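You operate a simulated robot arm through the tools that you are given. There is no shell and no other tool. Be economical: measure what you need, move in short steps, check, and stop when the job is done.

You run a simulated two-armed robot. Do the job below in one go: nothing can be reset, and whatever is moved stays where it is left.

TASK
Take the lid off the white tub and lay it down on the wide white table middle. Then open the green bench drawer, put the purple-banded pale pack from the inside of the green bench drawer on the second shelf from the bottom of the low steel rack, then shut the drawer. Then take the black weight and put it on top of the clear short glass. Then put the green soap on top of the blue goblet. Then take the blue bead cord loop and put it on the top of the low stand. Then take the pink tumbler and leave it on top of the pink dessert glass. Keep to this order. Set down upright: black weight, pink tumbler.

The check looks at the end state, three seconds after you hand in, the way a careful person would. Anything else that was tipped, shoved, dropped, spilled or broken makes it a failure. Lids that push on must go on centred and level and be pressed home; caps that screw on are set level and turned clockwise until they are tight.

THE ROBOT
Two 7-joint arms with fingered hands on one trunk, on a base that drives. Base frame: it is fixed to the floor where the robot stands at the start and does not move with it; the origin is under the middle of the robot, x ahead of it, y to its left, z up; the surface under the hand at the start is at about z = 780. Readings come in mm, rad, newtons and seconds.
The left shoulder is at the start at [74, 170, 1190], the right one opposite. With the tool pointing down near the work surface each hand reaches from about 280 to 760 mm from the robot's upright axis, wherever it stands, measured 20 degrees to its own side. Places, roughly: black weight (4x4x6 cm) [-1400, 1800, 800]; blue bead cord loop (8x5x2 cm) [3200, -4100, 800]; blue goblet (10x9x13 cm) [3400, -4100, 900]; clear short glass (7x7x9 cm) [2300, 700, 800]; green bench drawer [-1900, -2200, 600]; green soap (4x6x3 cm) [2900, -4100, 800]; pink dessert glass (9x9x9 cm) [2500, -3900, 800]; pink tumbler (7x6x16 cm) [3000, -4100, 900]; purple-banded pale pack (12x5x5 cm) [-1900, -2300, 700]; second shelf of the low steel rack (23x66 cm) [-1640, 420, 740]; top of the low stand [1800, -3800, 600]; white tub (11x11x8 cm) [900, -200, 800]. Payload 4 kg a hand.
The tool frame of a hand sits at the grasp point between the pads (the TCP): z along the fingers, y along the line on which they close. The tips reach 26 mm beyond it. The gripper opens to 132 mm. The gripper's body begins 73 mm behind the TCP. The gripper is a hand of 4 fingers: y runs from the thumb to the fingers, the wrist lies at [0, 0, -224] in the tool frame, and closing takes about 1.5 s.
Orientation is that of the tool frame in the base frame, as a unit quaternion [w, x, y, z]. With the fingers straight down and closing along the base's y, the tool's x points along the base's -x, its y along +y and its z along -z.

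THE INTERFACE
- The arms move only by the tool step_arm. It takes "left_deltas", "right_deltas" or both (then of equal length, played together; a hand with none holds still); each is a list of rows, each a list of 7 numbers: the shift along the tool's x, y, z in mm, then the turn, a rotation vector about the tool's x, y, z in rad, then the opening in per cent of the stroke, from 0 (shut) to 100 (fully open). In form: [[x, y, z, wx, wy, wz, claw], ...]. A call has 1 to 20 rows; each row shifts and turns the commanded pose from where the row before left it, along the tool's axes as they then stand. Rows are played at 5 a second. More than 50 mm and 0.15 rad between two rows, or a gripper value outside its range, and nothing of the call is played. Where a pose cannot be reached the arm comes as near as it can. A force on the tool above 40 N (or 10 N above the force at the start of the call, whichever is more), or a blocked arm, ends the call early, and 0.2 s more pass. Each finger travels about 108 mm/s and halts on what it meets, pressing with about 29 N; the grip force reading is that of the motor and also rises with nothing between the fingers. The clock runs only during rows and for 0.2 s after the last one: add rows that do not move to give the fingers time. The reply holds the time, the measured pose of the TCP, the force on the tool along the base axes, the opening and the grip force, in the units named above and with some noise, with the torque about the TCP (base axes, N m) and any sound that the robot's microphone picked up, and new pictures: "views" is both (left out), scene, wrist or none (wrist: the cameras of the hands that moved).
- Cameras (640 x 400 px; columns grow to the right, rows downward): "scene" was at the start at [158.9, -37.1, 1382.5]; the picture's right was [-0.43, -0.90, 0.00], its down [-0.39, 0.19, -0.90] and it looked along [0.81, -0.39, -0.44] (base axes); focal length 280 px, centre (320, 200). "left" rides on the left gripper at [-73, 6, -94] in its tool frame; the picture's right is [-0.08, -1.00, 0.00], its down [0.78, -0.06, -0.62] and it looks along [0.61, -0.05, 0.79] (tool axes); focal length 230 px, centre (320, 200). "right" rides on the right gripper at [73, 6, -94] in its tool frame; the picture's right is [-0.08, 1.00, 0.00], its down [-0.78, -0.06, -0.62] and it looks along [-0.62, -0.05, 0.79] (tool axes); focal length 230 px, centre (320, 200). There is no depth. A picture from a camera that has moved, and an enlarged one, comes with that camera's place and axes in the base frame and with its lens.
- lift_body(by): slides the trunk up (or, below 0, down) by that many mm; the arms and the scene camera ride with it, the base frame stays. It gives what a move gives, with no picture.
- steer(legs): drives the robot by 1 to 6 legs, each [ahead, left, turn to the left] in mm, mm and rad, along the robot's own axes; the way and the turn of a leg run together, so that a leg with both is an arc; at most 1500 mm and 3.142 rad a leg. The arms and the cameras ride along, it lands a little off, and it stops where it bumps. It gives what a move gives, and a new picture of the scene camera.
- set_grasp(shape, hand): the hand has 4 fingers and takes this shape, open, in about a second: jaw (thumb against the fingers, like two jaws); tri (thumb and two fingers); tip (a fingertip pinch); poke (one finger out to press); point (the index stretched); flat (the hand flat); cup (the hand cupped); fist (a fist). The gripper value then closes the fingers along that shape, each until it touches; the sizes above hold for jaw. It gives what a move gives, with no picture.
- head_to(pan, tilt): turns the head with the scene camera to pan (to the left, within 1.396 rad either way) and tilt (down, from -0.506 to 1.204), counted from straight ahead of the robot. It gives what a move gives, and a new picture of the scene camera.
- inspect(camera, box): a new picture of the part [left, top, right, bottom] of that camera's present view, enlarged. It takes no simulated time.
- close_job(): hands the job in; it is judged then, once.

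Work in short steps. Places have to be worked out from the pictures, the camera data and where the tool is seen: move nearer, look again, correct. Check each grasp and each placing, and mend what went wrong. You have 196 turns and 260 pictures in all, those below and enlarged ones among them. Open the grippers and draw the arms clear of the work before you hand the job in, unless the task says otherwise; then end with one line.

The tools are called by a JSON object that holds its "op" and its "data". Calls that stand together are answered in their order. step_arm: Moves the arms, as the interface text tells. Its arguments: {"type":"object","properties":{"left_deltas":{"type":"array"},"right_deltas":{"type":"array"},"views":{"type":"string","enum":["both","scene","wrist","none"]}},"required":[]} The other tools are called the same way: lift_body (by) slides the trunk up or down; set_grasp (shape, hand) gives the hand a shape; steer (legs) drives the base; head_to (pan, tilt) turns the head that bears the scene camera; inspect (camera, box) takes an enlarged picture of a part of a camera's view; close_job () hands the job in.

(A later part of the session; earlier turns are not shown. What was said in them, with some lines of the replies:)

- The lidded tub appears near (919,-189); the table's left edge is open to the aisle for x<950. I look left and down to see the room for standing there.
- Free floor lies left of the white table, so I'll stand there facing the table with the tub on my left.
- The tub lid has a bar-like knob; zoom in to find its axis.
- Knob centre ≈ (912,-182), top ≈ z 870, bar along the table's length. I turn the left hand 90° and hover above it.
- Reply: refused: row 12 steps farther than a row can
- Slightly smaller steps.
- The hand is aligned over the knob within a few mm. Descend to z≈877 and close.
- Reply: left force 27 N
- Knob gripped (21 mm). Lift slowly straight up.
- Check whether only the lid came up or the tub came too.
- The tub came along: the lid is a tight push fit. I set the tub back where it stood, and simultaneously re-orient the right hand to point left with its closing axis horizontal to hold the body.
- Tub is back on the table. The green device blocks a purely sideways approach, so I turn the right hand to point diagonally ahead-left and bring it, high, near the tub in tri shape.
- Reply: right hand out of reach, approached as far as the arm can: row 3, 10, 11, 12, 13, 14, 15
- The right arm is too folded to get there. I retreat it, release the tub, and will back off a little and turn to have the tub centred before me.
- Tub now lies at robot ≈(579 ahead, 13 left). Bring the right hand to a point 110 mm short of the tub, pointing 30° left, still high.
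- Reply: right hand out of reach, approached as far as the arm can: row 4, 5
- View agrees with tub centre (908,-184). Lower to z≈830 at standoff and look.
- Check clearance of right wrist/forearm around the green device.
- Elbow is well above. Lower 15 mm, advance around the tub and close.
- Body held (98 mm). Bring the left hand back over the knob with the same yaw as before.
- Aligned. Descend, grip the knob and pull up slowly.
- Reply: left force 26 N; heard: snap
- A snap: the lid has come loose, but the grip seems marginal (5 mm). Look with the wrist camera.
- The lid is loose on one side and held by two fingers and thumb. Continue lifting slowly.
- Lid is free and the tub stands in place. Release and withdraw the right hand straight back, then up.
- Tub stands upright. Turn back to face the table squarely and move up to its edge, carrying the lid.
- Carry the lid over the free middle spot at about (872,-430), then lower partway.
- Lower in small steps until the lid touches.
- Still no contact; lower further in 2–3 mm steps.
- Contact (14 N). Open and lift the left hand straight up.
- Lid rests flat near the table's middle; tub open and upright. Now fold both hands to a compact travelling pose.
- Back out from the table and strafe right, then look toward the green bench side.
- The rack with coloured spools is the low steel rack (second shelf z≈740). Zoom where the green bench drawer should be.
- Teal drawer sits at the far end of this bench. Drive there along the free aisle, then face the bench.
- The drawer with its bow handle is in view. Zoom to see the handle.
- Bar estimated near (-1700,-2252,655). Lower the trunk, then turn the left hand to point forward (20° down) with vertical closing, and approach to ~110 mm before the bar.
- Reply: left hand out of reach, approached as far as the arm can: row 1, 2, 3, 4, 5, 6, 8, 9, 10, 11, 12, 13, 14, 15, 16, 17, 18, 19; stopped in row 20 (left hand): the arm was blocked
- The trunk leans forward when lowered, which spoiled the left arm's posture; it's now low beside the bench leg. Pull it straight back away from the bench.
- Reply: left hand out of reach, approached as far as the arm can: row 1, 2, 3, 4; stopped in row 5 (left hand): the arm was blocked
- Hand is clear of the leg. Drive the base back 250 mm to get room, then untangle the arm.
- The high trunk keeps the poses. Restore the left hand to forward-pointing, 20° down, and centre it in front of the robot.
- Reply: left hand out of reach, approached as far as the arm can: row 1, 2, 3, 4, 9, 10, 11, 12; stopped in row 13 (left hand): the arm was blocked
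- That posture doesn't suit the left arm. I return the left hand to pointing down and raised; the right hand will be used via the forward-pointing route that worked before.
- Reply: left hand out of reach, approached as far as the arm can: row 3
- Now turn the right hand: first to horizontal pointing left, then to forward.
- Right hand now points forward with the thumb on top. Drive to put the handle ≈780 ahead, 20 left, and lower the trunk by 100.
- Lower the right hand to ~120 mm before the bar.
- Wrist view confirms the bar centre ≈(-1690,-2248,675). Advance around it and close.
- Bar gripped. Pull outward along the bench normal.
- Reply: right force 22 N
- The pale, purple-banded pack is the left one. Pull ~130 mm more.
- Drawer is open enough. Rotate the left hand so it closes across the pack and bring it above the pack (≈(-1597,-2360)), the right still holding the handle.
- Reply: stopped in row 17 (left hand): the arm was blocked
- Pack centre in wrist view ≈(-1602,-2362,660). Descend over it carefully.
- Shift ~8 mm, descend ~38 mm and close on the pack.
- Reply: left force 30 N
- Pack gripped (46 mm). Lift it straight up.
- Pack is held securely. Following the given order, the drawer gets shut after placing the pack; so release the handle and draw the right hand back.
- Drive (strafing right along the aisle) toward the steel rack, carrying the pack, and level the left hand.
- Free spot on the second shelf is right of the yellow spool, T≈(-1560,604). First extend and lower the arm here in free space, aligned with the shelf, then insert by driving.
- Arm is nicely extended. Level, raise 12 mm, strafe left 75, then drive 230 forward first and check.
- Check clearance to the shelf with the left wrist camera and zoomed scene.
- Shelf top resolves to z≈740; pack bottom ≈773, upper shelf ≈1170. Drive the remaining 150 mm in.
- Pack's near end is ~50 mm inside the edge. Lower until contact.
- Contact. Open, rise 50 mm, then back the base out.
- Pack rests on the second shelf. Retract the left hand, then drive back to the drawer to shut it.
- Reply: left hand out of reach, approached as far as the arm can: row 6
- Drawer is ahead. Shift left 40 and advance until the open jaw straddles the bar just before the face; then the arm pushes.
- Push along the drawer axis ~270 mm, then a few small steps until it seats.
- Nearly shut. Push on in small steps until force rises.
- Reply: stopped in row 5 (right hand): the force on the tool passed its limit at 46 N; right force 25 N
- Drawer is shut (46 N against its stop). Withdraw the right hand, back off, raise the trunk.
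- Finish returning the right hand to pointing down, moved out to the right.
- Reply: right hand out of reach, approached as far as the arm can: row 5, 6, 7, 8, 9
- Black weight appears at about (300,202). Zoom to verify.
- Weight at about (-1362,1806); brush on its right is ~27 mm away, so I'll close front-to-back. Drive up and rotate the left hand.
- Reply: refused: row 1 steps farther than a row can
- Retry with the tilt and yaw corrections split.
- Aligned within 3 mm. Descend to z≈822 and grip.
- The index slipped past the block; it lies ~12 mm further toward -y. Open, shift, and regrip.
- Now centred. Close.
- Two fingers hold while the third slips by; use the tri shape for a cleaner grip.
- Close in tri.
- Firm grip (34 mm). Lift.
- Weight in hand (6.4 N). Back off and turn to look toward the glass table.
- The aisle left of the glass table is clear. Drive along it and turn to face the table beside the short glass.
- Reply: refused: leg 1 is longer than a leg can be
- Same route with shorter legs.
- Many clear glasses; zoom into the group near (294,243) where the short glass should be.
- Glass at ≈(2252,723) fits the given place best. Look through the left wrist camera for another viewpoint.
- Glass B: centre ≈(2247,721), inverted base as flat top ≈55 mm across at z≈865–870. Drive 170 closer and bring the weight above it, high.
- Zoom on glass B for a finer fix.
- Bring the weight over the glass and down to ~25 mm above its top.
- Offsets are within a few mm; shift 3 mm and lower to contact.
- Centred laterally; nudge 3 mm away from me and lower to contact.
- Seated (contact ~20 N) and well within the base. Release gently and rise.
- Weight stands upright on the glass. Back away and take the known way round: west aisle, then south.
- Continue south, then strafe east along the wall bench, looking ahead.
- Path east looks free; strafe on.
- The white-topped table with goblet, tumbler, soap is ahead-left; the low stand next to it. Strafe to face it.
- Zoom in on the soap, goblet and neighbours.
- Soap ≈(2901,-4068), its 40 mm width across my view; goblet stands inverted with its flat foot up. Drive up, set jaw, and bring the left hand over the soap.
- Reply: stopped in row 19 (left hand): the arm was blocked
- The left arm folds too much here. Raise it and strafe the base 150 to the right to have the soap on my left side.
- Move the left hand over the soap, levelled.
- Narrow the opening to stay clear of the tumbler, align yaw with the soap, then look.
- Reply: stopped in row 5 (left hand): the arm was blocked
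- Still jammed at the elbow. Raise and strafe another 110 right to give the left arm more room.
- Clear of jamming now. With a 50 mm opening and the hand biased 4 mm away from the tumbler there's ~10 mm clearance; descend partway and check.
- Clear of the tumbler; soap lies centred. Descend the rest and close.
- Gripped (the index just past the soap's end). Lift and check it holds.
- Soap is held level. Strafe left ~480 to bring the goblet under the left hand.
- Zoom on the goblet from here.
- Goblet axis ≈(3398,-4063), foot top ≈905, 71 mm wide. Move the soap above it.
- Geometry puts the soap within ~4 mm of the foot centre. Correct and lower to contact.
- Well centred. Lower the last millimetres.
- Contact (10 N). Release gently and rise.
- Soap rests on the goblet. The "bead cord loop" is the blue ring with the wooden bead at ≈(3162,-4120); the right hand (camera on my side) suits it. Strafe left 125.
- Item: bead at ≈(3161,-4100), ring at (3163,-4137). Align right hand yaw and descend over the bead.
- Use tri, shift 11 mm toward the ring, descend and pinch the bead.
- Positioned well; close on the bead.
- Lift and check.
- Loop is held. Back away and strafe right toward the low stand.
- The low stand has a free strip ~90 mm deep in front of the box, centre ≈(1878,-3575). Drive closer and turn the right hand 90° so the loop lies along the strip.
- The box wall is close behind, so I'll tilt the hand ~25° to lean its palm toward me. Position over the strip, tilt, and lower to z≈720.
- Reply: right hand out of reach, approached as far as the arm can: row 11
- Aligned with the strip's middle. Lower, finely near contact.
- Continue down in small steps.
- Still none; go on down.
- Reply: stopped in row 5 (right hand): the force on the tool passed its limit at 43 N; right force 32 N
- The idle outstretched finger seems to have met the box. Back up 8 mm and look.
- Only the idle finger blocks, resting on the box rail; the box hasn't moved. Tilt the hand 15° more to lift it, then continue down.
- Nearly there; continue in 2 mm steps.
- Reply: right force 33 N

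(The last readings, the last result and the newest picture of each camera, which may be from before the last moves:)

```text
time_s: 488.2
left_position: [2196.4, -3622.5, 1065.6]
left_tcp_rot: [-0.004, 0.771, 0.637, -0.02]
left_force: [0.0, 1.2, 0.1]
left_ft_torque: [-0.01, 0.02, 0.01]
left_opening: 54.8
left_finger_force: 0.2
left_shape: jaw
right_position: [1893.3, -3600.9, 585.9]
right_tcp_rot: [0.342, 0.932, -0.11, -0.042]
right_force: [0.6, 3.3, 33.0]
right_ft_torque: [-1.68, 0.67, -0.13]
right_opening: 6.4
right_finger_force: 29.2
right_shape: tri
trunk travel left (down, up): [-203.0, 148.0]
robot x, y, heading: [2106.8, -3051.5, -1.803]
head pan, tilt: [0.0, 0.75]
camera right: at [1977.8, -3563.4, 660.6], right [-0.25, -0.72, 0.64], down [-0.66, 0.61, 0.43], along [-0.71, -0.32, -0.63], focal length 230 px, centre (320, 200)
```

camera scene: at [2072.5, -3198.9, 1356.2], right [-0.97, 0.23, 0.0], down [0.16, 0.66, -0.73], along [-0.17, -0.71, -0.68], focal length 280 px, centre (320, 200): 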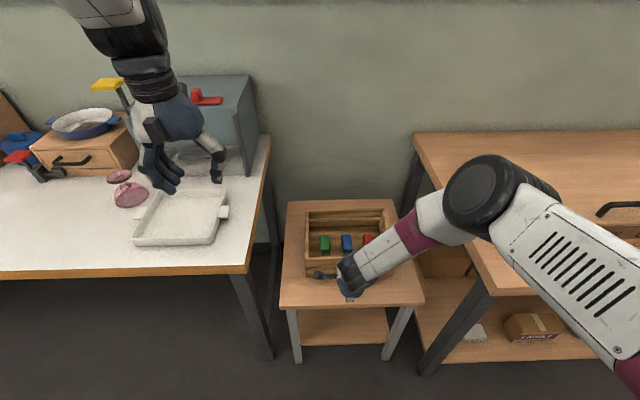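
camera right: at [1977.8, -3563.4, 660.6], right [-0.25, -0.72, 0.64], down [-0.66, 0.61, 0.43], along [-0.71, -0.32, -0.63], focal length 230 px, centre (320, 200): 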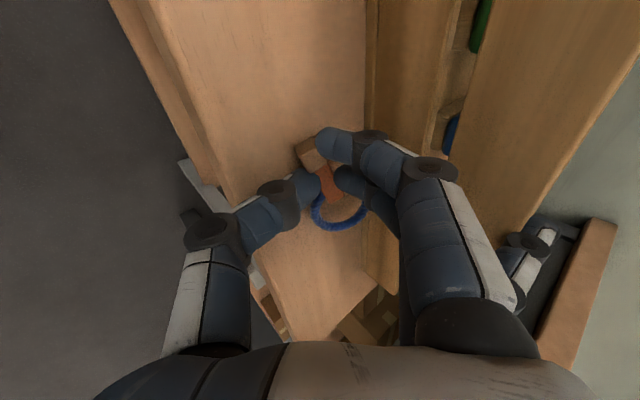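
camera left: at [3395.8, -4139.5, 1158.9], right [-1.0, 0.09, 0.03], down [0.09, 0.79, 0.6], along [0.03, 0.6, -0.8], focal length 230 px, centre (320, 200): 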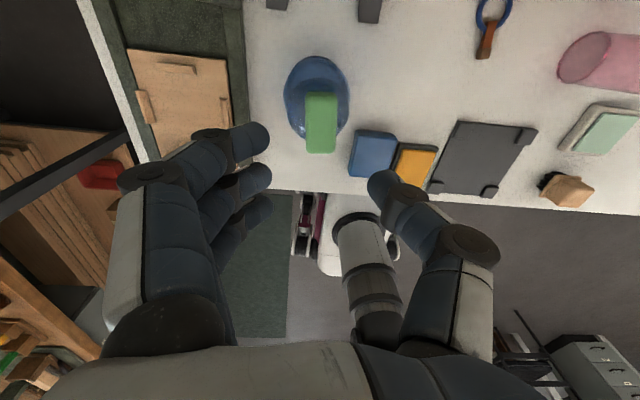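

Item is down on the stand (with slight rail contact). Ease up 2 mm, open slightly, and retreat back along the finger direction.

{"op": "step_arm", "data": {"right_deltas": [[0, 1.2, -1.5, 0, 0, 0, 0], [0, 0, 0, 0, 0, 0, 10], [0, 0, 0, 0, 0, 0, 18], [0, 0, 0, 0, 0, 0, 18], [0, 0, -6, 0, 0, 0, 18], [0, 0, -12, 0, 0, 0, 18], [0, 0, -20, 0, 0, 0, 18], [0, 0, -30, 0, 0, 0, 18], [0, 0, 0, 0, 0, 0, 18]]}}

```text
time_s: 490.2
left_position: [2196.0, -3625.1, 1062.8]
left_tcp_rot: [-0.005, 0.771, 0.636, -0.019]
left_force: [-0.3, 0.1, 0.4]
left_ft_torque: [-0.01, 0.03, -0.03]
left_opening: 54.7
left_finger_force: 0.0
left_shape: jaw
right_position: [1905.7, -3555.8, 637.3]
right_tcp_rot: [0.338, 0.934, -0.109, -0.042]
right_force: [-0.1, 0.0, 0.6]
right_ft_torque: [0.0, 0.0, 0.0]
right_opening: 23.4
right_finger_force: 0.1
right_shape: tri
trunk travel left (down, up): [-203.0, 148.0]
robot x, y, heading: [2104.7, -3047.2, -1.8]
head pan, tilt: [0.0, 0.75]
camera scene: at [2072.4, -3199.2, 1356.1], right [-0.97, 0.23, 0.0], down [0.16, 0.66, -0.73], along [-0.17, -0.71, -0.68], focal length 280 px, centre (320, 200)
camera right: at [1988.2, -3519.6, 712.4], right [-0.25, -0.73, 0.64], down [-0.66, 0.61, 0.44], along [-0.71, -0.31, -0.63], focal length 230 px, centre (320, 200)
```

scene: 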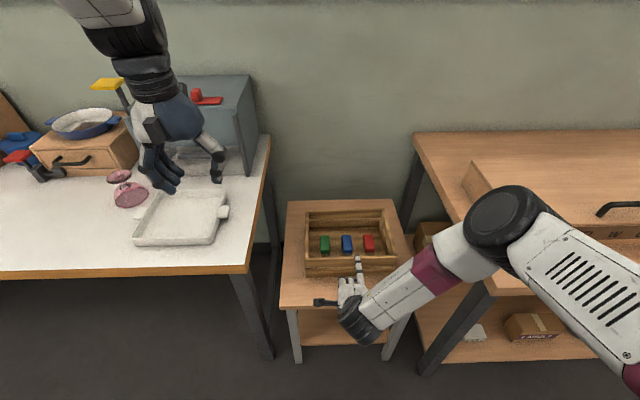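
right: 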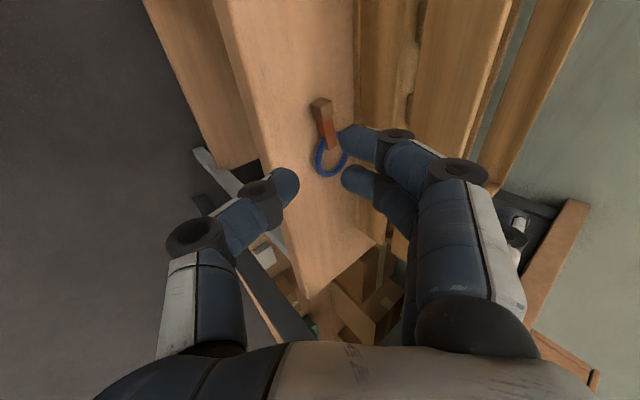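

Loop rests on the stand. Retreat the right hand up and back, untilt it, and turn it back to its standard yaw.

{"op": "step_arm", "data": {"right_deltas": [[0, 0, -40, 0, 0, 0, 18], [0, 0, -40, 0, 0, 0, 18], [0, 26, -31, 0, 0, 0, 18], [0, 26, -31, 0, 0, 0, 18], [0, 26, -31, 0, 0, 0, 18], [0, 26, -31, 0, 0, 0, 18], [0, 26, -31, 0, 0, 0, 18], [0, 26, -31, 0, 0, 0, 18], [0, 26, -31, 0, 0, 0, 18], [0, 26, -31, 0, 0, 0, 18], [0, 0, 0, 0.139, 0, 0, 18], [0, 0, 0, 0.139, 0, 0, 18], [0, 0, 0, 0.139, 0, 0, 18], [0, 0, 0, 0.139, 0, 0, 18], [0, 0, 0, 0.139, 0, 0, 18], [0, 0, 0, 0, 0, 0, 18]]}}

{"op": "inspect", "data": {"camera": "scene", "box": [270, 190, 430, 320]}}

```text
time_s: 493.6
left_position: [2195.6, -3624.0, 1063.5]
left_tcp_rot: [-0.005, 0.771, 0.637, -0.02]
left_force: [-0.3, -0.6, -0.1]
left_ft_torque: [0.01, -0.01, -0.01]
left_opening: 54.7
left_finger_force: 0.1
left_shape: jaw
right_position: [1915.5, -3510.3, 1022.8]
right_tcp_rot: [0.0, 0.993, -0.117, -0.001]
right_force: [0.8, 0.1, -0.5]
right_ft_torque: [-0.03, -0.02, 0.02]
right_opening: 23.3
right_finger_force: 0.0
right_shape: tri
trunk travel left (down, up): [-203.0, 148.0]
robot x, y, heading: [2103.8, -3048.6, -1.804]
head pan, tilt: [0.0, 0.75]
camera scene: at [2072.4, -3198.5, 1356.3], right [-0.97, 0.23, 0.0], down [0.16, 0.66, -0.73], along [-0.17, -0.71, -0.68], focal length 280 px, centre (320, 200)
camera right: at [1986.2, -3531.6, 1115.7], right [-0.31, -0.95, 0.0], down [-0.75, 0.24, 0.62], along [-0.59, 0.19, -0.79], focal length 230 px, centre (320, 200)
```

scene: 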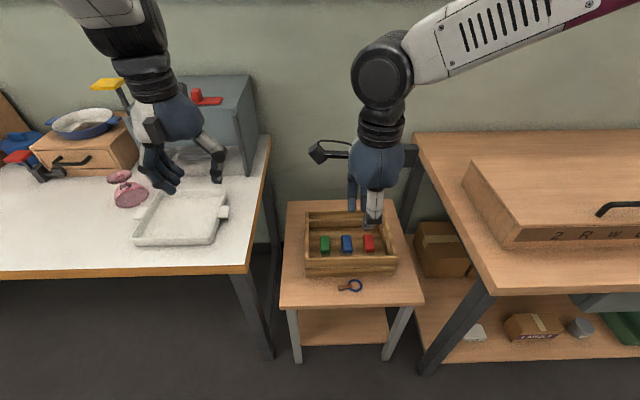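
right: 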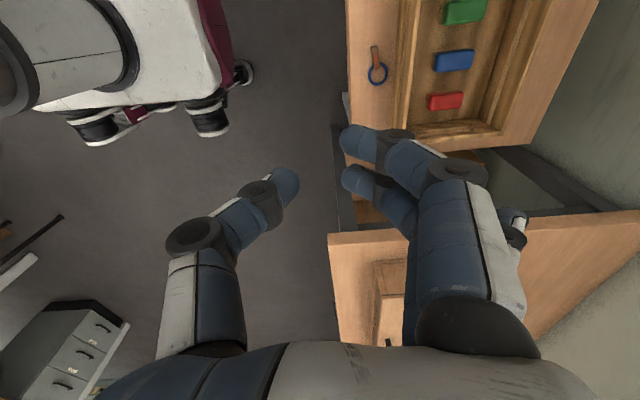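

```text
3.08 times, centred on (350, 255) of scene
camera zoom: at [2072.4, -3198.5, 1356.3], right [-0.97, 0.23, 0.0], down [0.16, 0.66, -0.73], along [-0.17, -0.71, -0.68], focal length 861 px, centre (228, 31)
```

zoom: 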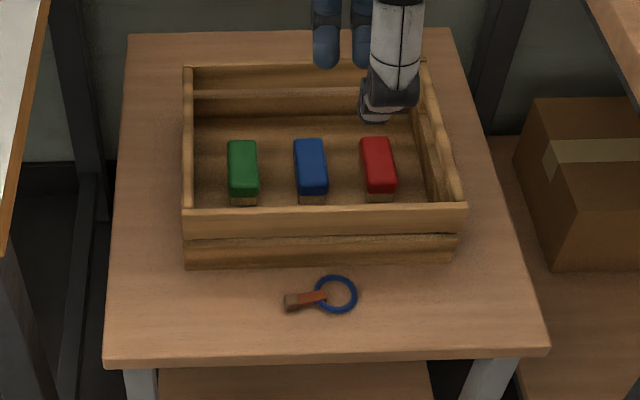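

Loop lies flat on the stand. Turn the right hand back to standard yaw, set jaw, and drive back to the tumbler.

{"op": "step_arm", "data": {"right_deltas": [[0, 0, -30, 0, 0, 0, 50], [0, 0, -30, 0, 0, 0, 50], [0, 0, 0, 0, 0, -0.142, 50], [0, 0, 0, 0, 0, -0.142, 50], [0, 0, 0, 0, 0, -0.142, 50], [0, 0, 0, 0, 0, -0.142, 50], [0, 0, 0, 0, 0, -0.142, 50], [0, 0, 0, 0, 0, -0.142, 50], [0, 0, 0, 0, 0, -0.142, 50], [0, 0, 0, 0, 0, -0.142, 50], [0, 0, 0, 0, 0, -0.142, 50], [0, 0, 0, 0, 0, -0.142, 50], [0, 0, 0, 0, 0, -0.142, 50], [0, 0, 0, 0, 0, 0, 50]], "views": "none"}}

{"op": "set_grasp", "data": {"hand": "right", "shape": "jaw"}}

{"op": "steer", "data": {"legs": [[0, 1250, 0], [190, 0, 0]]}}

```text
time_s: 496.6
left_position: [2195.9, -3624.1, 1062.6]
left_tcp_rot: [-0.005, 0.771, 0.636, -0.019]
left_force: [0.8, -0.2, -0.4]
left_ft_torque: [0.01, -0.01, 0.0]
left_opening: 54.5
left_finger_force: 0.0
left_shape: jaw
right_position: [1916.9, -3510.1, 1082.5]
right_tcp_rot: [-0.002, 0.786, 0.618, -0.001]
right_force: [-0.3, 0.5, -0.5]
right_ft_torque: [-0.01, -0.03, -0.03]
right_opening: 65.3
right_finger_force: 0.1
right_shape: tri
trunk travel left (down, up): [-203.0, 148.0]
robot x, y, heading: [2108.1, -3051.5, -1.804]
head pan, tilt: [0.0, 0.75]
```

```text
time_s: 497.5
left_position: [2195.8, -3624.0, 1063.5]
left_tcp_rot: [-0.005, 0.771, 0.637, -0.018]
left_force: [0.4, -0.6, -0.5]
left_ft_torque: [0.01, 0.01, 0.0]
left_opening: 54.7
left_finger_force: 0.1
left_shape: jaw
right_position: [1916.2, -3508.9, 1083.0]
right_tcp_rot: [-0.001, 0.787, 0.616, -0.001]
right_force: [0.8, -1.4, -0.9]
right_ft_torque: [0.0, -0.01, -0.01]
right_opening: 132.0
right_finger_force: 0.0
right_shape: jaw
trunk travel left (down, up): [-203.0, 148.0]
robot x, y, heading: [2107.5, -3049.6, -1.802]
head pan, tilt: [0.0, 0.75]
```

```text
time_s: 510.0
left_position: [3429.3, -4069.7, 1064.0]
left_tcp_rot: [-0.004, 0.757, 0.653, -0.019]
left_force: [0.1, -0.5, -0.7]
left_ft_torque: [-0.01, -0.01, 0.02]
left_opening: 54.9
left_finger_force: 0.0
left_shape: jaw
right_position: [3144.2, -3967.3, 1081.3]
right_tcp_rot: [-0.002, 0.773, 0.634, -0.001]
right_force: [0.4, 0.4, -0.4]
right_ft_torque: [0.01, -0.01, 0.0]
right_opening: 131.9
right_finger_force: 0.0
right_shape: jaw
trunk travel left (down, up): [-203.0, 148.0]
robot x, y, heading: [3313.1, -3495.4, -1.759]
head pan, tilt: [0.0, 0.75]
camera scene: at [3287.0, -3649.9, 1356.2], right [-0.98, 0.19, 0.0], down [0.13, 0.67, -0.73], along [-0.14, -0.72, -0.68], focal length 280 px, centre (320, 200)
```

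scene: 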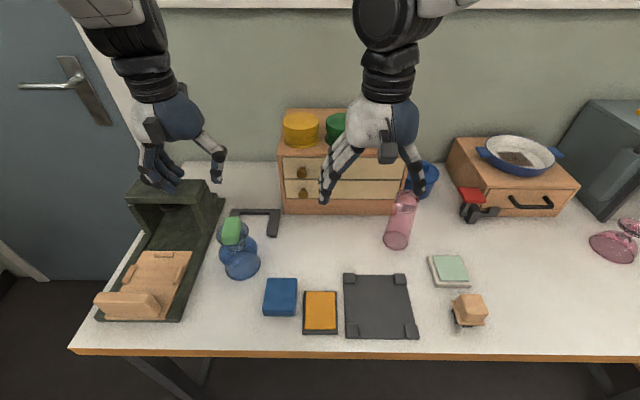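

Bring the right hand over the tumbler (≈(3002,-4075)), still high, and look.

{"op": "step_arm", "data": {"right_deltas": [[-33.4, -29.5, 0, 0, 0, 0, 75], [-33.4, -29.5, 0, 0, 0, 0, 75], [-33.4, -29.5, 0, 0, 0, 0, 75], [-33.4, -29.5, 0, 0, 0, 0, 75], [0, 0, 20, 0, 0, 0, 75], [0, 0, 0, 0, 0, 0, 75]], "views": "wrist"}}

```text
time_s: 511.4
left_position: [3429.0, -4067.4, 1062.6]
left_tcp_rot: [-0.005, 0.757, 0.653, -0.019]
left_force: [-0.2, -0.6, 0.6]
left_ft_torque: [0.0, 0.0, -0.02]
left_opening: 54.7
left_finger_force: 0.0
left_shape: jaw
right_position: [3002.6, -4073.8, 1061.1]
right_tcp_rot: [-0.001, 0.773, 0.634, 0.0]
right_force: [0.5, -0.5, 0.8]
right_ft_torque: [0.01, -0.02, 0.01]
right_opening: 99.3
right_finger_force: 0.1
right_shape: jaw
trunk travel left (down, up): [-203.0, 148.0]
robot x, y, heading: [3316.8, -3497.8, -1.756]
head pan, tilt: [0.0, 0.75]
camera right: at [3023.5, -4003.2, 1155.0], right [0.96, -0.27, 0.0], down [-0.21, -0.76, 0.62], along [-0.17, -0.59, -0.79], focal length 230 px, centre (320, 200)
```

right: 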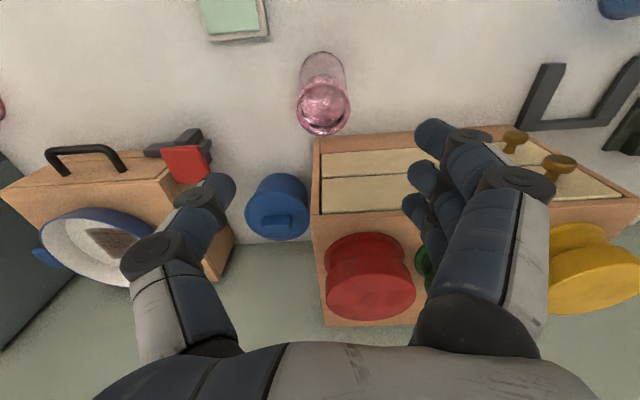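

Zoom on the tumbler to see how it stands.

{"op": "inspect", "data": {"camera": "right", "box": [280, 40, 370, 145]}}

```text
3.81 times, centred on (325, 92) of right
camera zoom: at [3023.5, -4003.2, 1155.0], right [0.96, -0.27, 0.0], down [-0.21, -0.76, 0.62], along [-0.17, -0.59, -0.79], focal length 876 px, centre (301, 610)
```

zoom: 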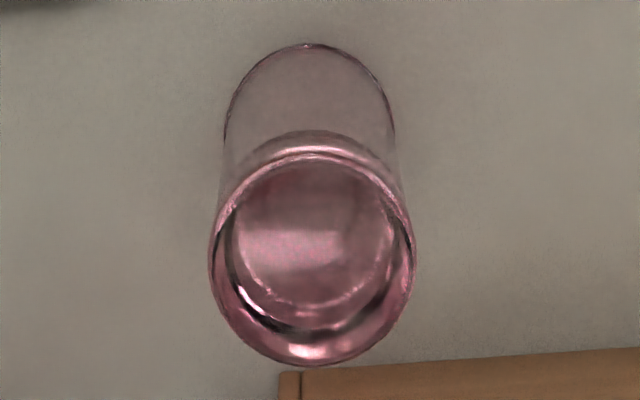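

It stands rim-down like the other glasses; I keep it standing as it is. Centre at (3008,-4063): descend and grip its upper half.

{"op": "step_arm", "data": {"right_deltas": [[11.6, 3.2, 30, 0, 0, 0, 75], [0, 0, 45, 0, 0, 0, 75], [0, 0, 40, 0, 0, 0, 75], [0, 0, 40, 0, 0, 0, 75], [0, 0, 21, 0, 0, 0, 75], [0, 0, 0, 0, 0, 0, 75]], "views": "wrist"}}

```text
time_s: 512.8
left_position: [3429.0, -4067.1, 1062.3]
left_tcp_rot: [-0.005, 0.757, 0.653, -0.019]
left_force: [-0.7, -0.7, 0.2]
left_ft_torque: [0.01, 0.01, 0.04]
left_opening: 54.8
left_finger_force: 0.0
left_shape: jaw
right_position: [3007.9, -4062.6, 886.8]
right_tcp_rot: [-0.002, 0.773, 0.634, -0.001]
right_force: [0.8, 0.9, -0.6]
right_ft_torque: [0.03, 0.02, 0.01]
right_opening: 99.4
right_finger_force: 0.0
right_shape: jaw
trunk travel left (down, up): [-203.0, 148.0]
robot x, y, heading: [3314.5, -3497.1, -1.758]
head pan, tilt: [0.0, 0.75]
camera right: at [3028.7, -3992.1, 980.5], right [0.96, -0.27, 0.0], down [-0.21, -0.76, 0.62], along [-0.17, -0.59, -0.79], focal length 230 px, centre (320, 200)
```

right: 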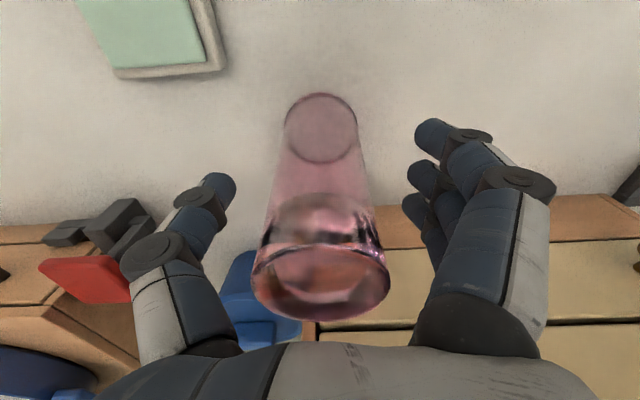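

Centred between thumb and fingers. Close.

{"op": "step_arm", "data": {"right_deltas": [[0, 0, 0, 0, 0, 0, 60], [0, 0, 0, 0, 0, 0, 45], [0, 0, 0, 0, 0, 0, 30], [0, 0, 0, 0, 0, 0, 20], [0, 0, 0, 0, 0, 0, 20], [0, 0, 0, 0, 0, 0, 20], [0, 0, 0, 0, 0, 0, 20]], "views": "wrist"}}

```text
time_s: 514.4
left_position: [3428.4, -4069.3, 1063.7]
left_tcp_rot: [-0.005, 0.757, 0.653, -0.019]
left_force: [0.2, 0.6, 0.6]
left_ft_torque: [0.01, 0.0, -0.03]
left_opening: 55.1
left_finger_force: 0.1
left_shape: jaw
right_position: [3008.0, -4062.9, 887.2]
right_tcp_rot: [-0.002, 0.773, 0.634, -0.001]
right_force: [-0.8, 0.8, 0.2]
right_ft_torque: [0.0, -0.01, -0.03]
right_opening: 41.2
right_finger_force: 29.4
right_shape: jaw
trunk travel left (down, up): [-203.0, 148.0]
robot x, y, heading: [3316.9, -3497.6, -1.76]
head pan, tilt: [0.0, 0.75]
camera right: at [3028.6, -3992.1, 980.6], right [0.96, -0.27, 0.0], down [-0.21, -0.76, 0.62], along [-0.17, -0.59, -0.79], focal length 230 px, centre (320, 200)
```

right: 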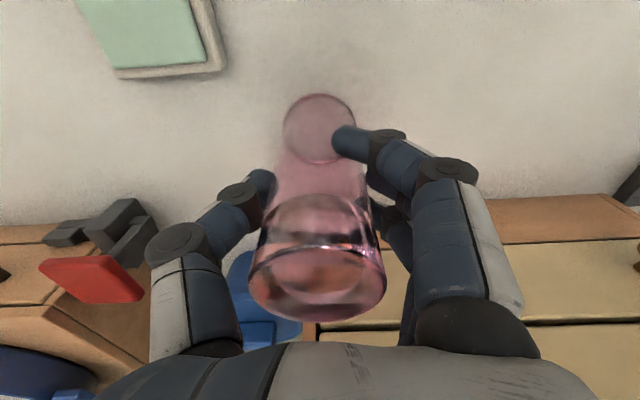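

Gripped, still upright. Lift a bit and check for tilt.

{"op": "step_arm", "data": {"right_deltas": [[0, 0, -5, 0, 0, 0, 15], [0, 0, -10, 0, 0, 0, 15], [0, 0, -20, 0, 0, 0, 15], [0, 0, -30, 0, 0, 0, 15], [0, 0, 0, 0, 0, 0, 15]]}}

```text
time_s: 515.6
left_position: [3428.1, -4069.5, 1062.5]
left_tcp_rot: [-0.005, 0.757, 0.653, -0.019]
left_force: [-0.6, 0.0, -0.1]
left_ft_torque: [0.0, 0.01, 0.03]
left_opening: 54.6
left_finger_force: 0.0
left_shape: jaw
right_position: [3009.4, -4064.4, 950.3]
right_tcp_rot: [-0.002, 0.773, 0.634, 0.0]
right_force: [0.2, 0.8, -3.5]
right_ft_torque: [0.01, -0.02, -0.01]
right_opening: 41.1
right_finger_force: 29.1
right_shape: jaw
trunk travel left (down, up): [-203.0, 148.0]
robot x, y, heading: [3313.2, -3497.3, -1.759]
head pan, tilt: [0.0, 0.75]
camera scene: at [3286.8, -3649.9, 1356.0], right [-0.98, 0.19, 0.0], down [0.13, 0.67, -0.73], along [-0.14, -0.72, -0.68], focal length 280 px, centre (320, 200)
camera right: at [3028.9, -3992.4, 1043.8], right [0.96, -0.27, 0.0], down [-0.21, -0.76, 0.62], along [-0.17, -0.59, -0.79], focal length 230 px, centre (320, 200)
```

scene: 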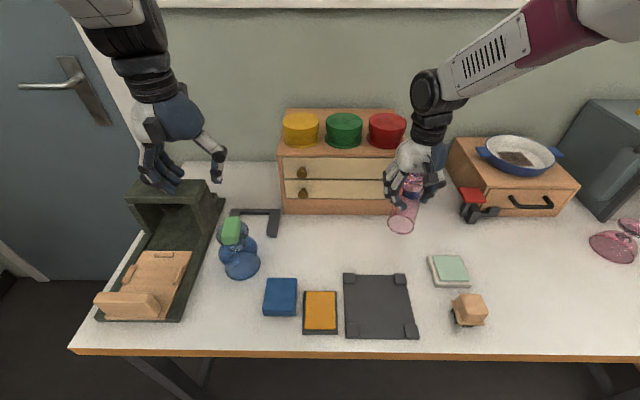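
right: 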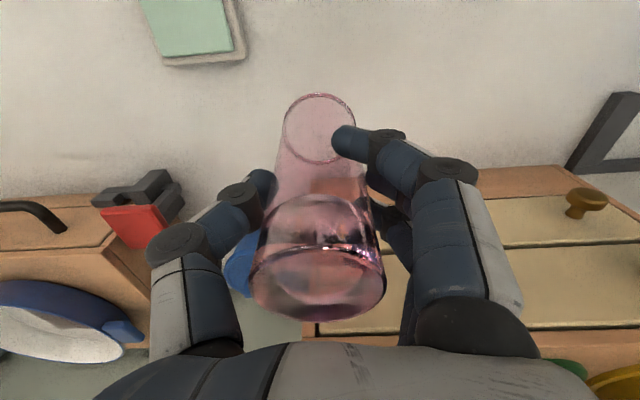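

Tumbler held upright. Raise and strafe right toward the dessert glass.

{"op": "step_arm", "data": {"right_deltas": [[0, 0, -40, 0, 0, 0, 15], [0, 0, -40, 0, 0, 0, 15], [0, 0, -30, 0, 0, 0, 15], [0, 0, 0, 0, 0, 0, 15]], "views": "none"}}

{"op": "steer", "data": {"legs": [[-30, -555, 0]]}}

```text
time_s: 516.6
left_position: [3427.6, -4068.5, 1063.4]
left_tcp_rot: [-0.005, 0.757, 0.654, -0.018]
left_force: [-0.5, -0.6, 0.0]
left_ft_torque: [0.04, 0.02, -0.01]
left_opening: 54.6
left_finger_force: 0.1
left_shape: jaw
right_position: [3009.2, -4062.5, 1061.1]
right_tcp_rot: [-0.001, 0.774, 0.634, 0.0]
right_force: [0.1, -0.6, -3.5]
right_ft_torque: [0.07, 0.02, -0.01]
right_opening: 41.1
right_finger_force: 29.0
right_shape: jaw
trunk travel left (down, up): [-203.0, 148.0]
robot x, y, heading: [3311.0, -3496.5, -1.756]
head pan, tilt: [0.0, 0.75]
```

```text
time_s: 522.0
left_position: [2895.7, -3938.6, 1062.8]
left_tcp_rot: [-0.004, 0.753, 0.657, -0.018]
left_force: [-0.2, 0.2, -0.6]
left_ft_torque: [-0.02, 0.02, 0.01]
left_opening: 54.9
left_finger_force: 0.0
left_shape: jaw
right_position: [2475.4, -3936.0, 1061.9]
right_tcp_rot: [-0.001, 0.77, 0.637, -0.001]
right_force: [-0.5, 0.2, -3.3]
right_ft_torque: [0.01, -0.01, -0.03]
right_opening: 41.2
right_finger_force: 28.4
right_shape: jaw
trunk travel left (down, up): [-203.0, 148.0]
robot x, y, heading: [2776.1, -3364.7, -1.749]
head pan, tilt: [0.0, 0.75]
camera scene: at [2750.0, -3519.9, 1356.2], right [-0.98, 0.18, 0.0], down [0.12, 0.67, -0.73], along [-0.13, -0.72, -0.68], focal length 280 px, centre (320, 200)
```

scene: 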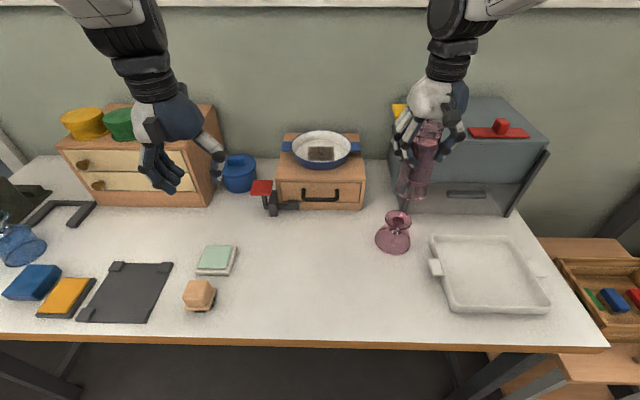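

Zoom on the dessert glass to fix its foot's centre and size.

{"op": "inspect", "data": {"camera": "scene", "box": [350, 180, 450, 270]}}

```text
4.44 times, centred on (400, 225) of scene
camera zoom: at [2750.0, -3519.9, 1356.2], right [-0.98, 0.18, 0.0], down [0.12, 0.67, -0.73], along [-0.13, -0.72, -0.68], focal length 1244 px, centre (-36, 89)
```

zoom: 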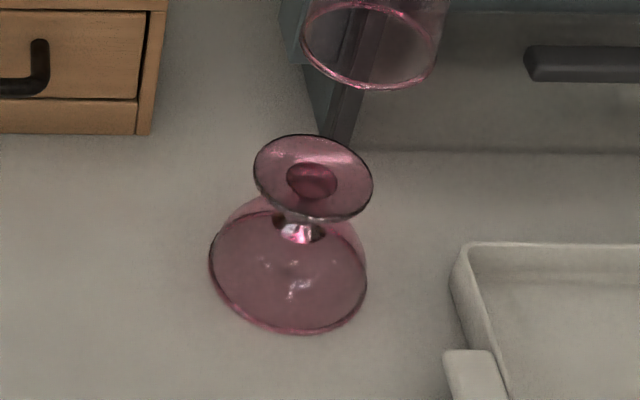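

Foot ≈64 mm wide at z≈860, centre ≈(2483,-3942); tumbler rim ≈66 mm. Lower to ~10 mm above and compare in the picture.

{"op": "step_arm", "data": {"right_deltas": [[-1, 11.4, 20, 0, 0, 0, 15], [0, 0, 25, 0, 0, 0, 15], [0, 0, 20, 0, 0, 0, 15], [0, 0, 15, 0, 0, 0, 15], [0, 0, 0, 0, 0, 0, 15]], "views": "none"}}

{"op": "inspect", "data": {"camera": "scene", "box": [350, 160, 450, 260]}}

{"op": "inspect", "data": {"camera": "right", "box": [220, 40, 420, 190]}}

```text
time_s: 523.1
left_position: [2896.5, -3938.3, 1064.0]
left_tcp_rot: [-0.004, 0.754, 0.657, -0.019]
left_force: [0.7, 0.1, -0.7]
left_ft_torque: [0.0, -0.01, 0.01]
left_opening: 55.0
left_finger_force: 0.0
left_shape: jaw
right_position: [2486.7, -3938.2, 981.6]
right_tcp_rot: [-0.001, 0.77, 0.638, -0.001]
right_force: [-0.7, 0.3, -4.0]
right_ft_torque: [0.04, -0.03, -0.02]
right_opening: 41.1
right_finger_force: 28.5
right_shape: jaw
trunk travel left (down, up): [-203.0, 148.0]
robot x, y, heading: [2775.4, -3367.9, -1.747]
head pan, tilt: [0.0, 0.75]
```

```text
4.00 times, centred on (400, 210) of scene
camera zoom: at [2750.2, -3519.8, 1356.2], right [-0.98, 0.18, 0.0], down [0.12, 0.67, -0.73], along [-0.13, -0.72, -0.68], focal length 1120 px, centre (0, 160)
```

zoom: 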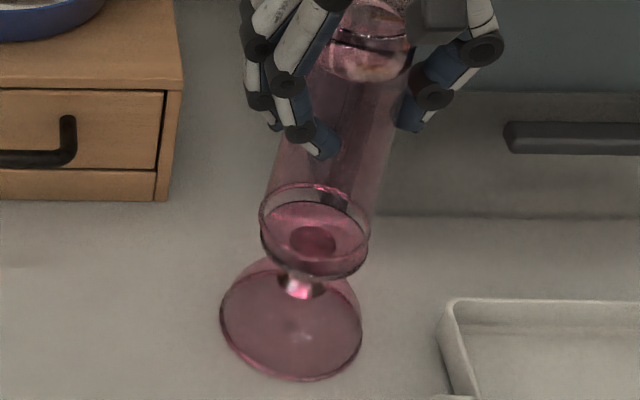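

```text
2.67 times, centred on (320, 115) of right
camera zoom: at [2506.1, -3866.6, 1075.2], right [0.96, -0.26, 0.0], down [-0.2, -0.76, 0.62], along [-0.16, -0.59, -0.79], focal length 614 px, centre (320, 427)
```

zoom: 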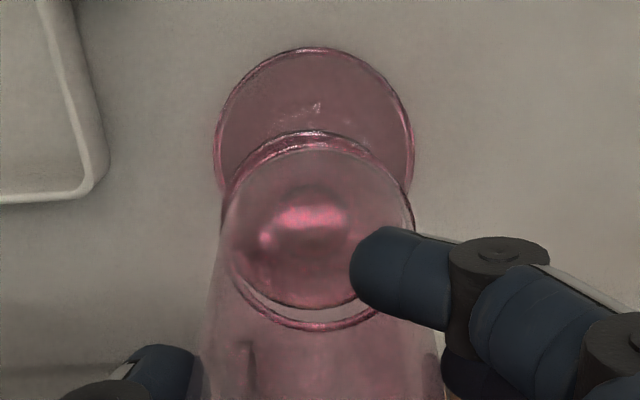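

Excellent alignment (rim 65 mm vs foot 63 mm). Lower in 2 mm steps to feel the support.

{"op": "step_arm", "data": {"right_deltas": [[0, 0, 4, 0, 0, 0, 15], [0, 0, 3, 0, 0, 0, 15], [0, 0, 2, 0, 0, 0, 15], [0, 0, 2, 0, 0, 0, 15], [0, 0, 2, 0, 0, 0, 15], [0, 0, 0, 0, 0, 0, 15]], "views": "none"}}

{"op": "inspect", "data": {"camera": "scene", "box": [360, 190, 440, 260]}}

```text
time_s: 524.5
left_position: [2895.3, -3937.4, 1064.3]
left_tcp_rot: [-0.004, 0.753, 0.657, -0.019]
left_force: [0.4, -1.0, -0.7]
left_ft_torque: [-0.02, -0.02, 0.06]
left_opening: 54.9
left_finger_force: 0.1
left_shape: jaw
right_position: [2486.7, -3936.6, 971.1]
right_tcp_rot: [0.0, 0.77, 0.638, -0.002]
right_force: [-1.7, 2.0, 11.0]
right_ft_torque: [0.03, 0.05, -0.04]
right_opening: 41.1
right_finger_force: 28.9
right_shape: jaw
trunk travel left (down, up): [-203.0, 148.0]
robot x, y, heading: [2777.1, -3365.3, -1.747]
head pan, tilt: [0.0, 0.75]
```

```text
5.71 times, centred on (400, 225) of scene
camera zoom: at [2750.6, -3518.4, 1356.6], right [-0.98, 0.18, 0.0], down [0.12, 0.67, -0.73], along [-0.13, -0.72, -0.68], focal length 1600 px, centre (-137, 57)
```

zoom: 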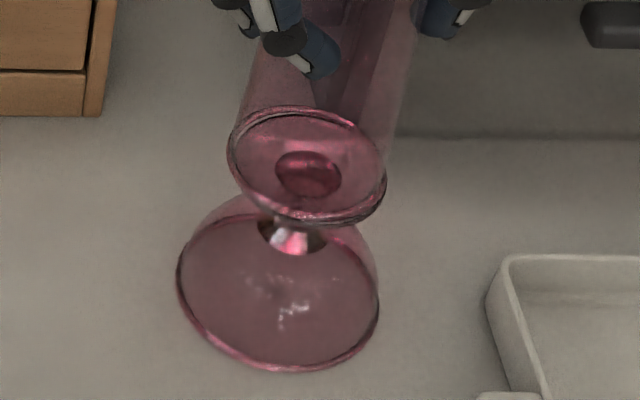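

Firm contact at the foot (15 N), rim and foot coincide. Unload and open just a few mm, then check it stays put.

{"op": "step_arm", "data": {"right_deltas": [[0, 0, -2, 0, 0, 0, 15], [0, 0, 0, 0, 0, 0, 30], [0, 0, 0, 0, 0, 0, 36], [0, 0, 0, 0, 0, 0, 40], [0, 0, 0, 0, 0, 0, 42], [0, 0, 0, 0, 0, 0, 42], [0, 0, 0, 0, 0, 0, 42]], "views": "none"}}

{"op": "inspect", "data": {"camera": "scene", "box": [340, 120, 460, 260]}}

```text
time_s: 526.1
left_position: [2895.3, -3938.8, 1063.3]
left_tcp_rot: [-0.005, 0.754, 0.657, -0.019]
left_force: [-0.1, 0.0, 0.4]
left_ft_torque: [0.0, 0.02, 0.0]
left_opening: 54.8
left_finger_force: 0.0
left_shape: jaw
right_position: [2485.7, -3938.1, 971.9]
right_tcp_rot: [-0.001, 0.771, 0.637, -0.001]
right_force: [0.7, -0.6, 0.4]
right_ft_torque: [-0.03, 0.02, 0.02]
right_opening: 55.2
right_finger_force: 0.1
right_shape: jaw
trunk travel left (down, up): [-203.0, 148.0]
robot x, y, heading: [2778.1, -3368.9, -1.748]
head pan, tilt: [0.0, 0.75]
```

```text
2.86 times, centred on (400, 190) of scene
camera zoom: at [2750.3, -3519.7, 1356.2], right [-0.98, 0.18, 0.0], down [0.12, 0.67, -0.73], along [-0.13, -0.72, -0.68], focal length 800 px, centre (91, 229)
```

zoom: 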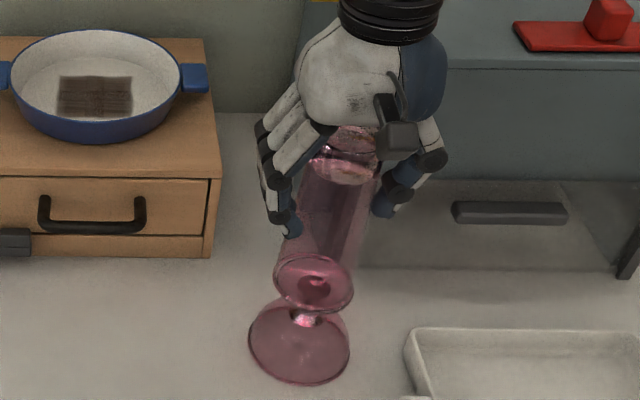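

It stays upright. Open further and check again.

{"op": "step_arm", "data": {"right_deltas": [[0, 0, 0, 0, 0, 0, 48], [0, 0, 0, 0, 0, 0, 55], [0, 0, 0, 0, 0, 0, 62], [0, 0, 0, 0, 0, 0, 70], [0, 0, 0, 0, 0, 0, 75], [0, 0, 0, 0, 0, 0, 75]], "views": "wrist"}}

```text
time_s: 527.5
left_position: [2895.0, -3936.8, 1063.7]
left_tcp_rot: [-0.004, 0.753, 0.658, -0.019]
left_force: [0.1, -0.4, -0.5]
left_ft_torque: [-0.02, -0.02, 0.0]
left_opening: 54.5
left_finger_force: 0.1
left_shape: jaw
right_position: [2486.4, -3937.9, 971.6]
right_tcp_rot: [-0.002, 0.771, 0.637, -0.001]
right_force: [0.7, -0.8, 1.5]
right_ft_torque: [-0.01, 0.0, -0.03]
right_opening: 98.8
right_finger_force: 0.1
right_shape: jaw
trunk travel left (down, up): [-203.0, 148.0]
robot x, y, heading: [2778.1, -3365.5, -1.749]
head pan, tilt: [0.0, 0.75]
camera right: at [2506.5, -3867.2, 1064.4], right [0.96, -0.26, 0.0], down [-0.2, -0.76, 0.62], along [-0.16, -0.59, -0.79], focal length 230 px, centre (320, 200)
```

right: 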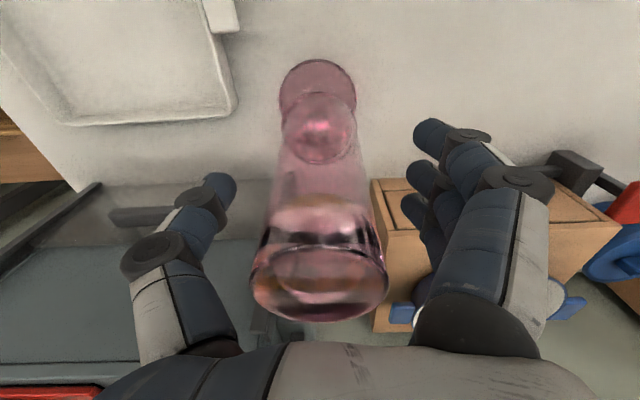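

Free-standing and upright. Raise the hand straight up past it.

{"op": "step_arm", "data": {"right_deltas": [[0, 0, -20, 0, 0, 0, 75], [0, 0, -30, 0, 0, 0, 75], [0, 0, -35, 0, 0, 0, 75], [0, 0, -40, 0, 0, 0, 75], [0, 0, -30, 0, 0, 0, 75], [0, 0, 0, 0, 0, 0, 75]], "views": "scene"}}

```text
time_s: 529.0
left_position: [2896.0, -3937.6, 1062.9]
left_tcp_rot: [-0.003, 0.753, 0.657, -0.018]
left_force: [0.0, 0.1, -0.3]
left_ft_torque: [-0.03, 0.03, 0.02]
left_opening: 55.1
left_finger_force: 0.0
left_shape: jaw
right_position: [2489.0, -3937.1, 1125.2]
right_tcp_rot: [-0.001, 0.77, 0.638, -0.001]
right_force: [0.9, 0.0, -0.5]
right_ft_torque: [0.01, -0.01, 0.01]
right_opening: 98.7
right_finger_force: 0.1
right_shape: jaw
trunk travel left (down, up): [-203.0, 148.0]
robot x, y, heading: [2776.4, -3370.5, -1.748]
head pan, tilt: [0.0, 0.75]
camera scene: at [2750.2, -3519.9, 1356.1], right [-0.98, 0.18, 0.0], down [0.12, 0.67, -0.73], along [-0.13, -0.72, -0.68], focal length 280 px, centre (320, 200)
```

scene: 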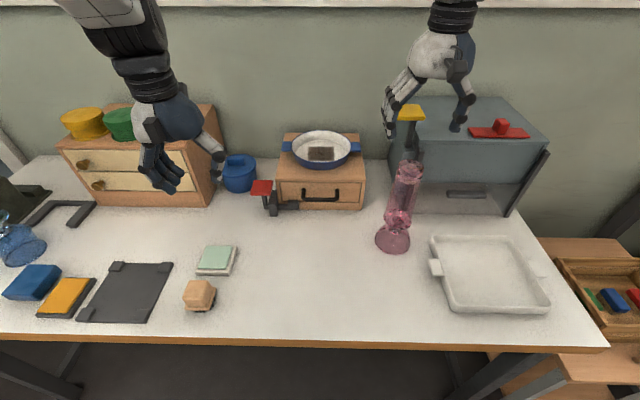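

Tumbler stands on the dessert glass. Back the robot away to clear the work and take a final look.

{"op": "steer", "data": {"legs": [[-450, 0, 0]]}}

{"op": "inspect", "data": {"camera": "scene", "box": [0, 60, 640, 300]}}

```text
time_s: 531.7
left_position: [2977.2, -3495.2, 1063.3]
left_tcp_rot: [-0.004, 0.751, 0.66, -0.019]
left_force: [0.6, -0.3, 0.4]
left_ft_torque: [0.0, 0.01, -0.04]
left_opening: 54.7
left_finger_force: 0.0
left_shape: jaw
right_position: [2569.7, -3495.6, 1125.2]
right_tcp_rot: [-0.001, 0.769, 0.64, -0.002]
right_force: [0.0, 0.1, 0.5]
right_ft_torque: [0.0, -0.04, 0.02]
right_opening: 98.6
right_finger_force: 0.1
right_shape: jaw
trunk travel left (down, up): [-203.0, 148.0]
robot x, y, heading: [2856.8, -2922.9, -1.745]
head pan, tilt: [0.0, 0.75]
camera scene: at [2829.0, -3077.5, 1356.2], right [-0.99, 0.17, 0.0], down [0.12, 0.67, -0.73], along [-0.12, -0.72, -0.68], focal length 280 px, centre (320, 200)
```

scene: 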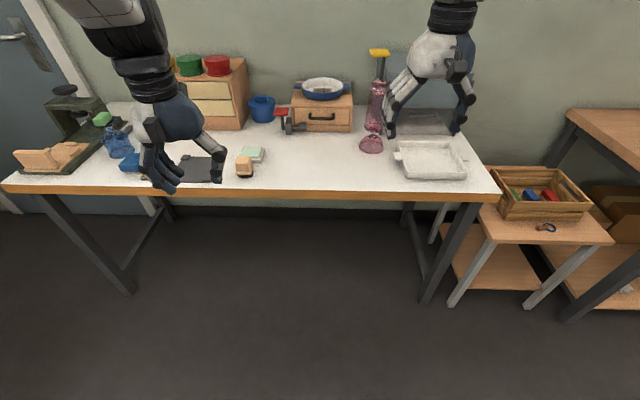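

```text
1.00 times, centred on (320, 180) of scene (not enlarged: the box is as wide or as high as the picture)
camera zoom: at [2829.0, -3077.5, 1356.2], right [-0.99, 0.17, 0.0], down [0.12, 0.67, -0.73], along [-0.12, -0.72, -0.68], focal length 280 px, centre (320, 220)
```

zoom: 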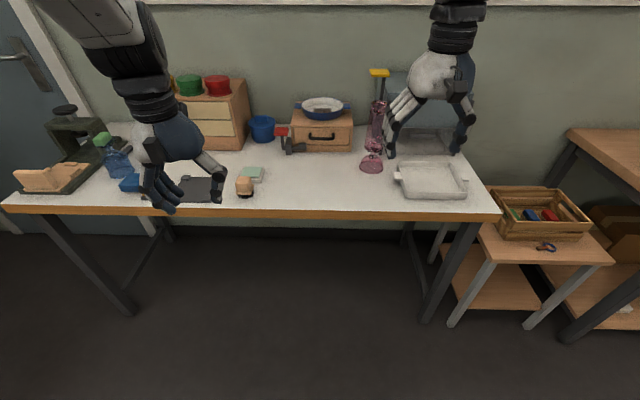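

Tumbler on the dessert glass, soap on the goblet and loop on the stand are all in place, and the hands are open and clear. I hand the job in.

{"op": "close_job", "data": {}}

```text
The job is handed in.
```

I handed in the job with all six steps done in the order given; the one open question is that I left the pink tumbler mouth-down, as I found it, on the dessert glass, in case "upright" meant mouth-up.
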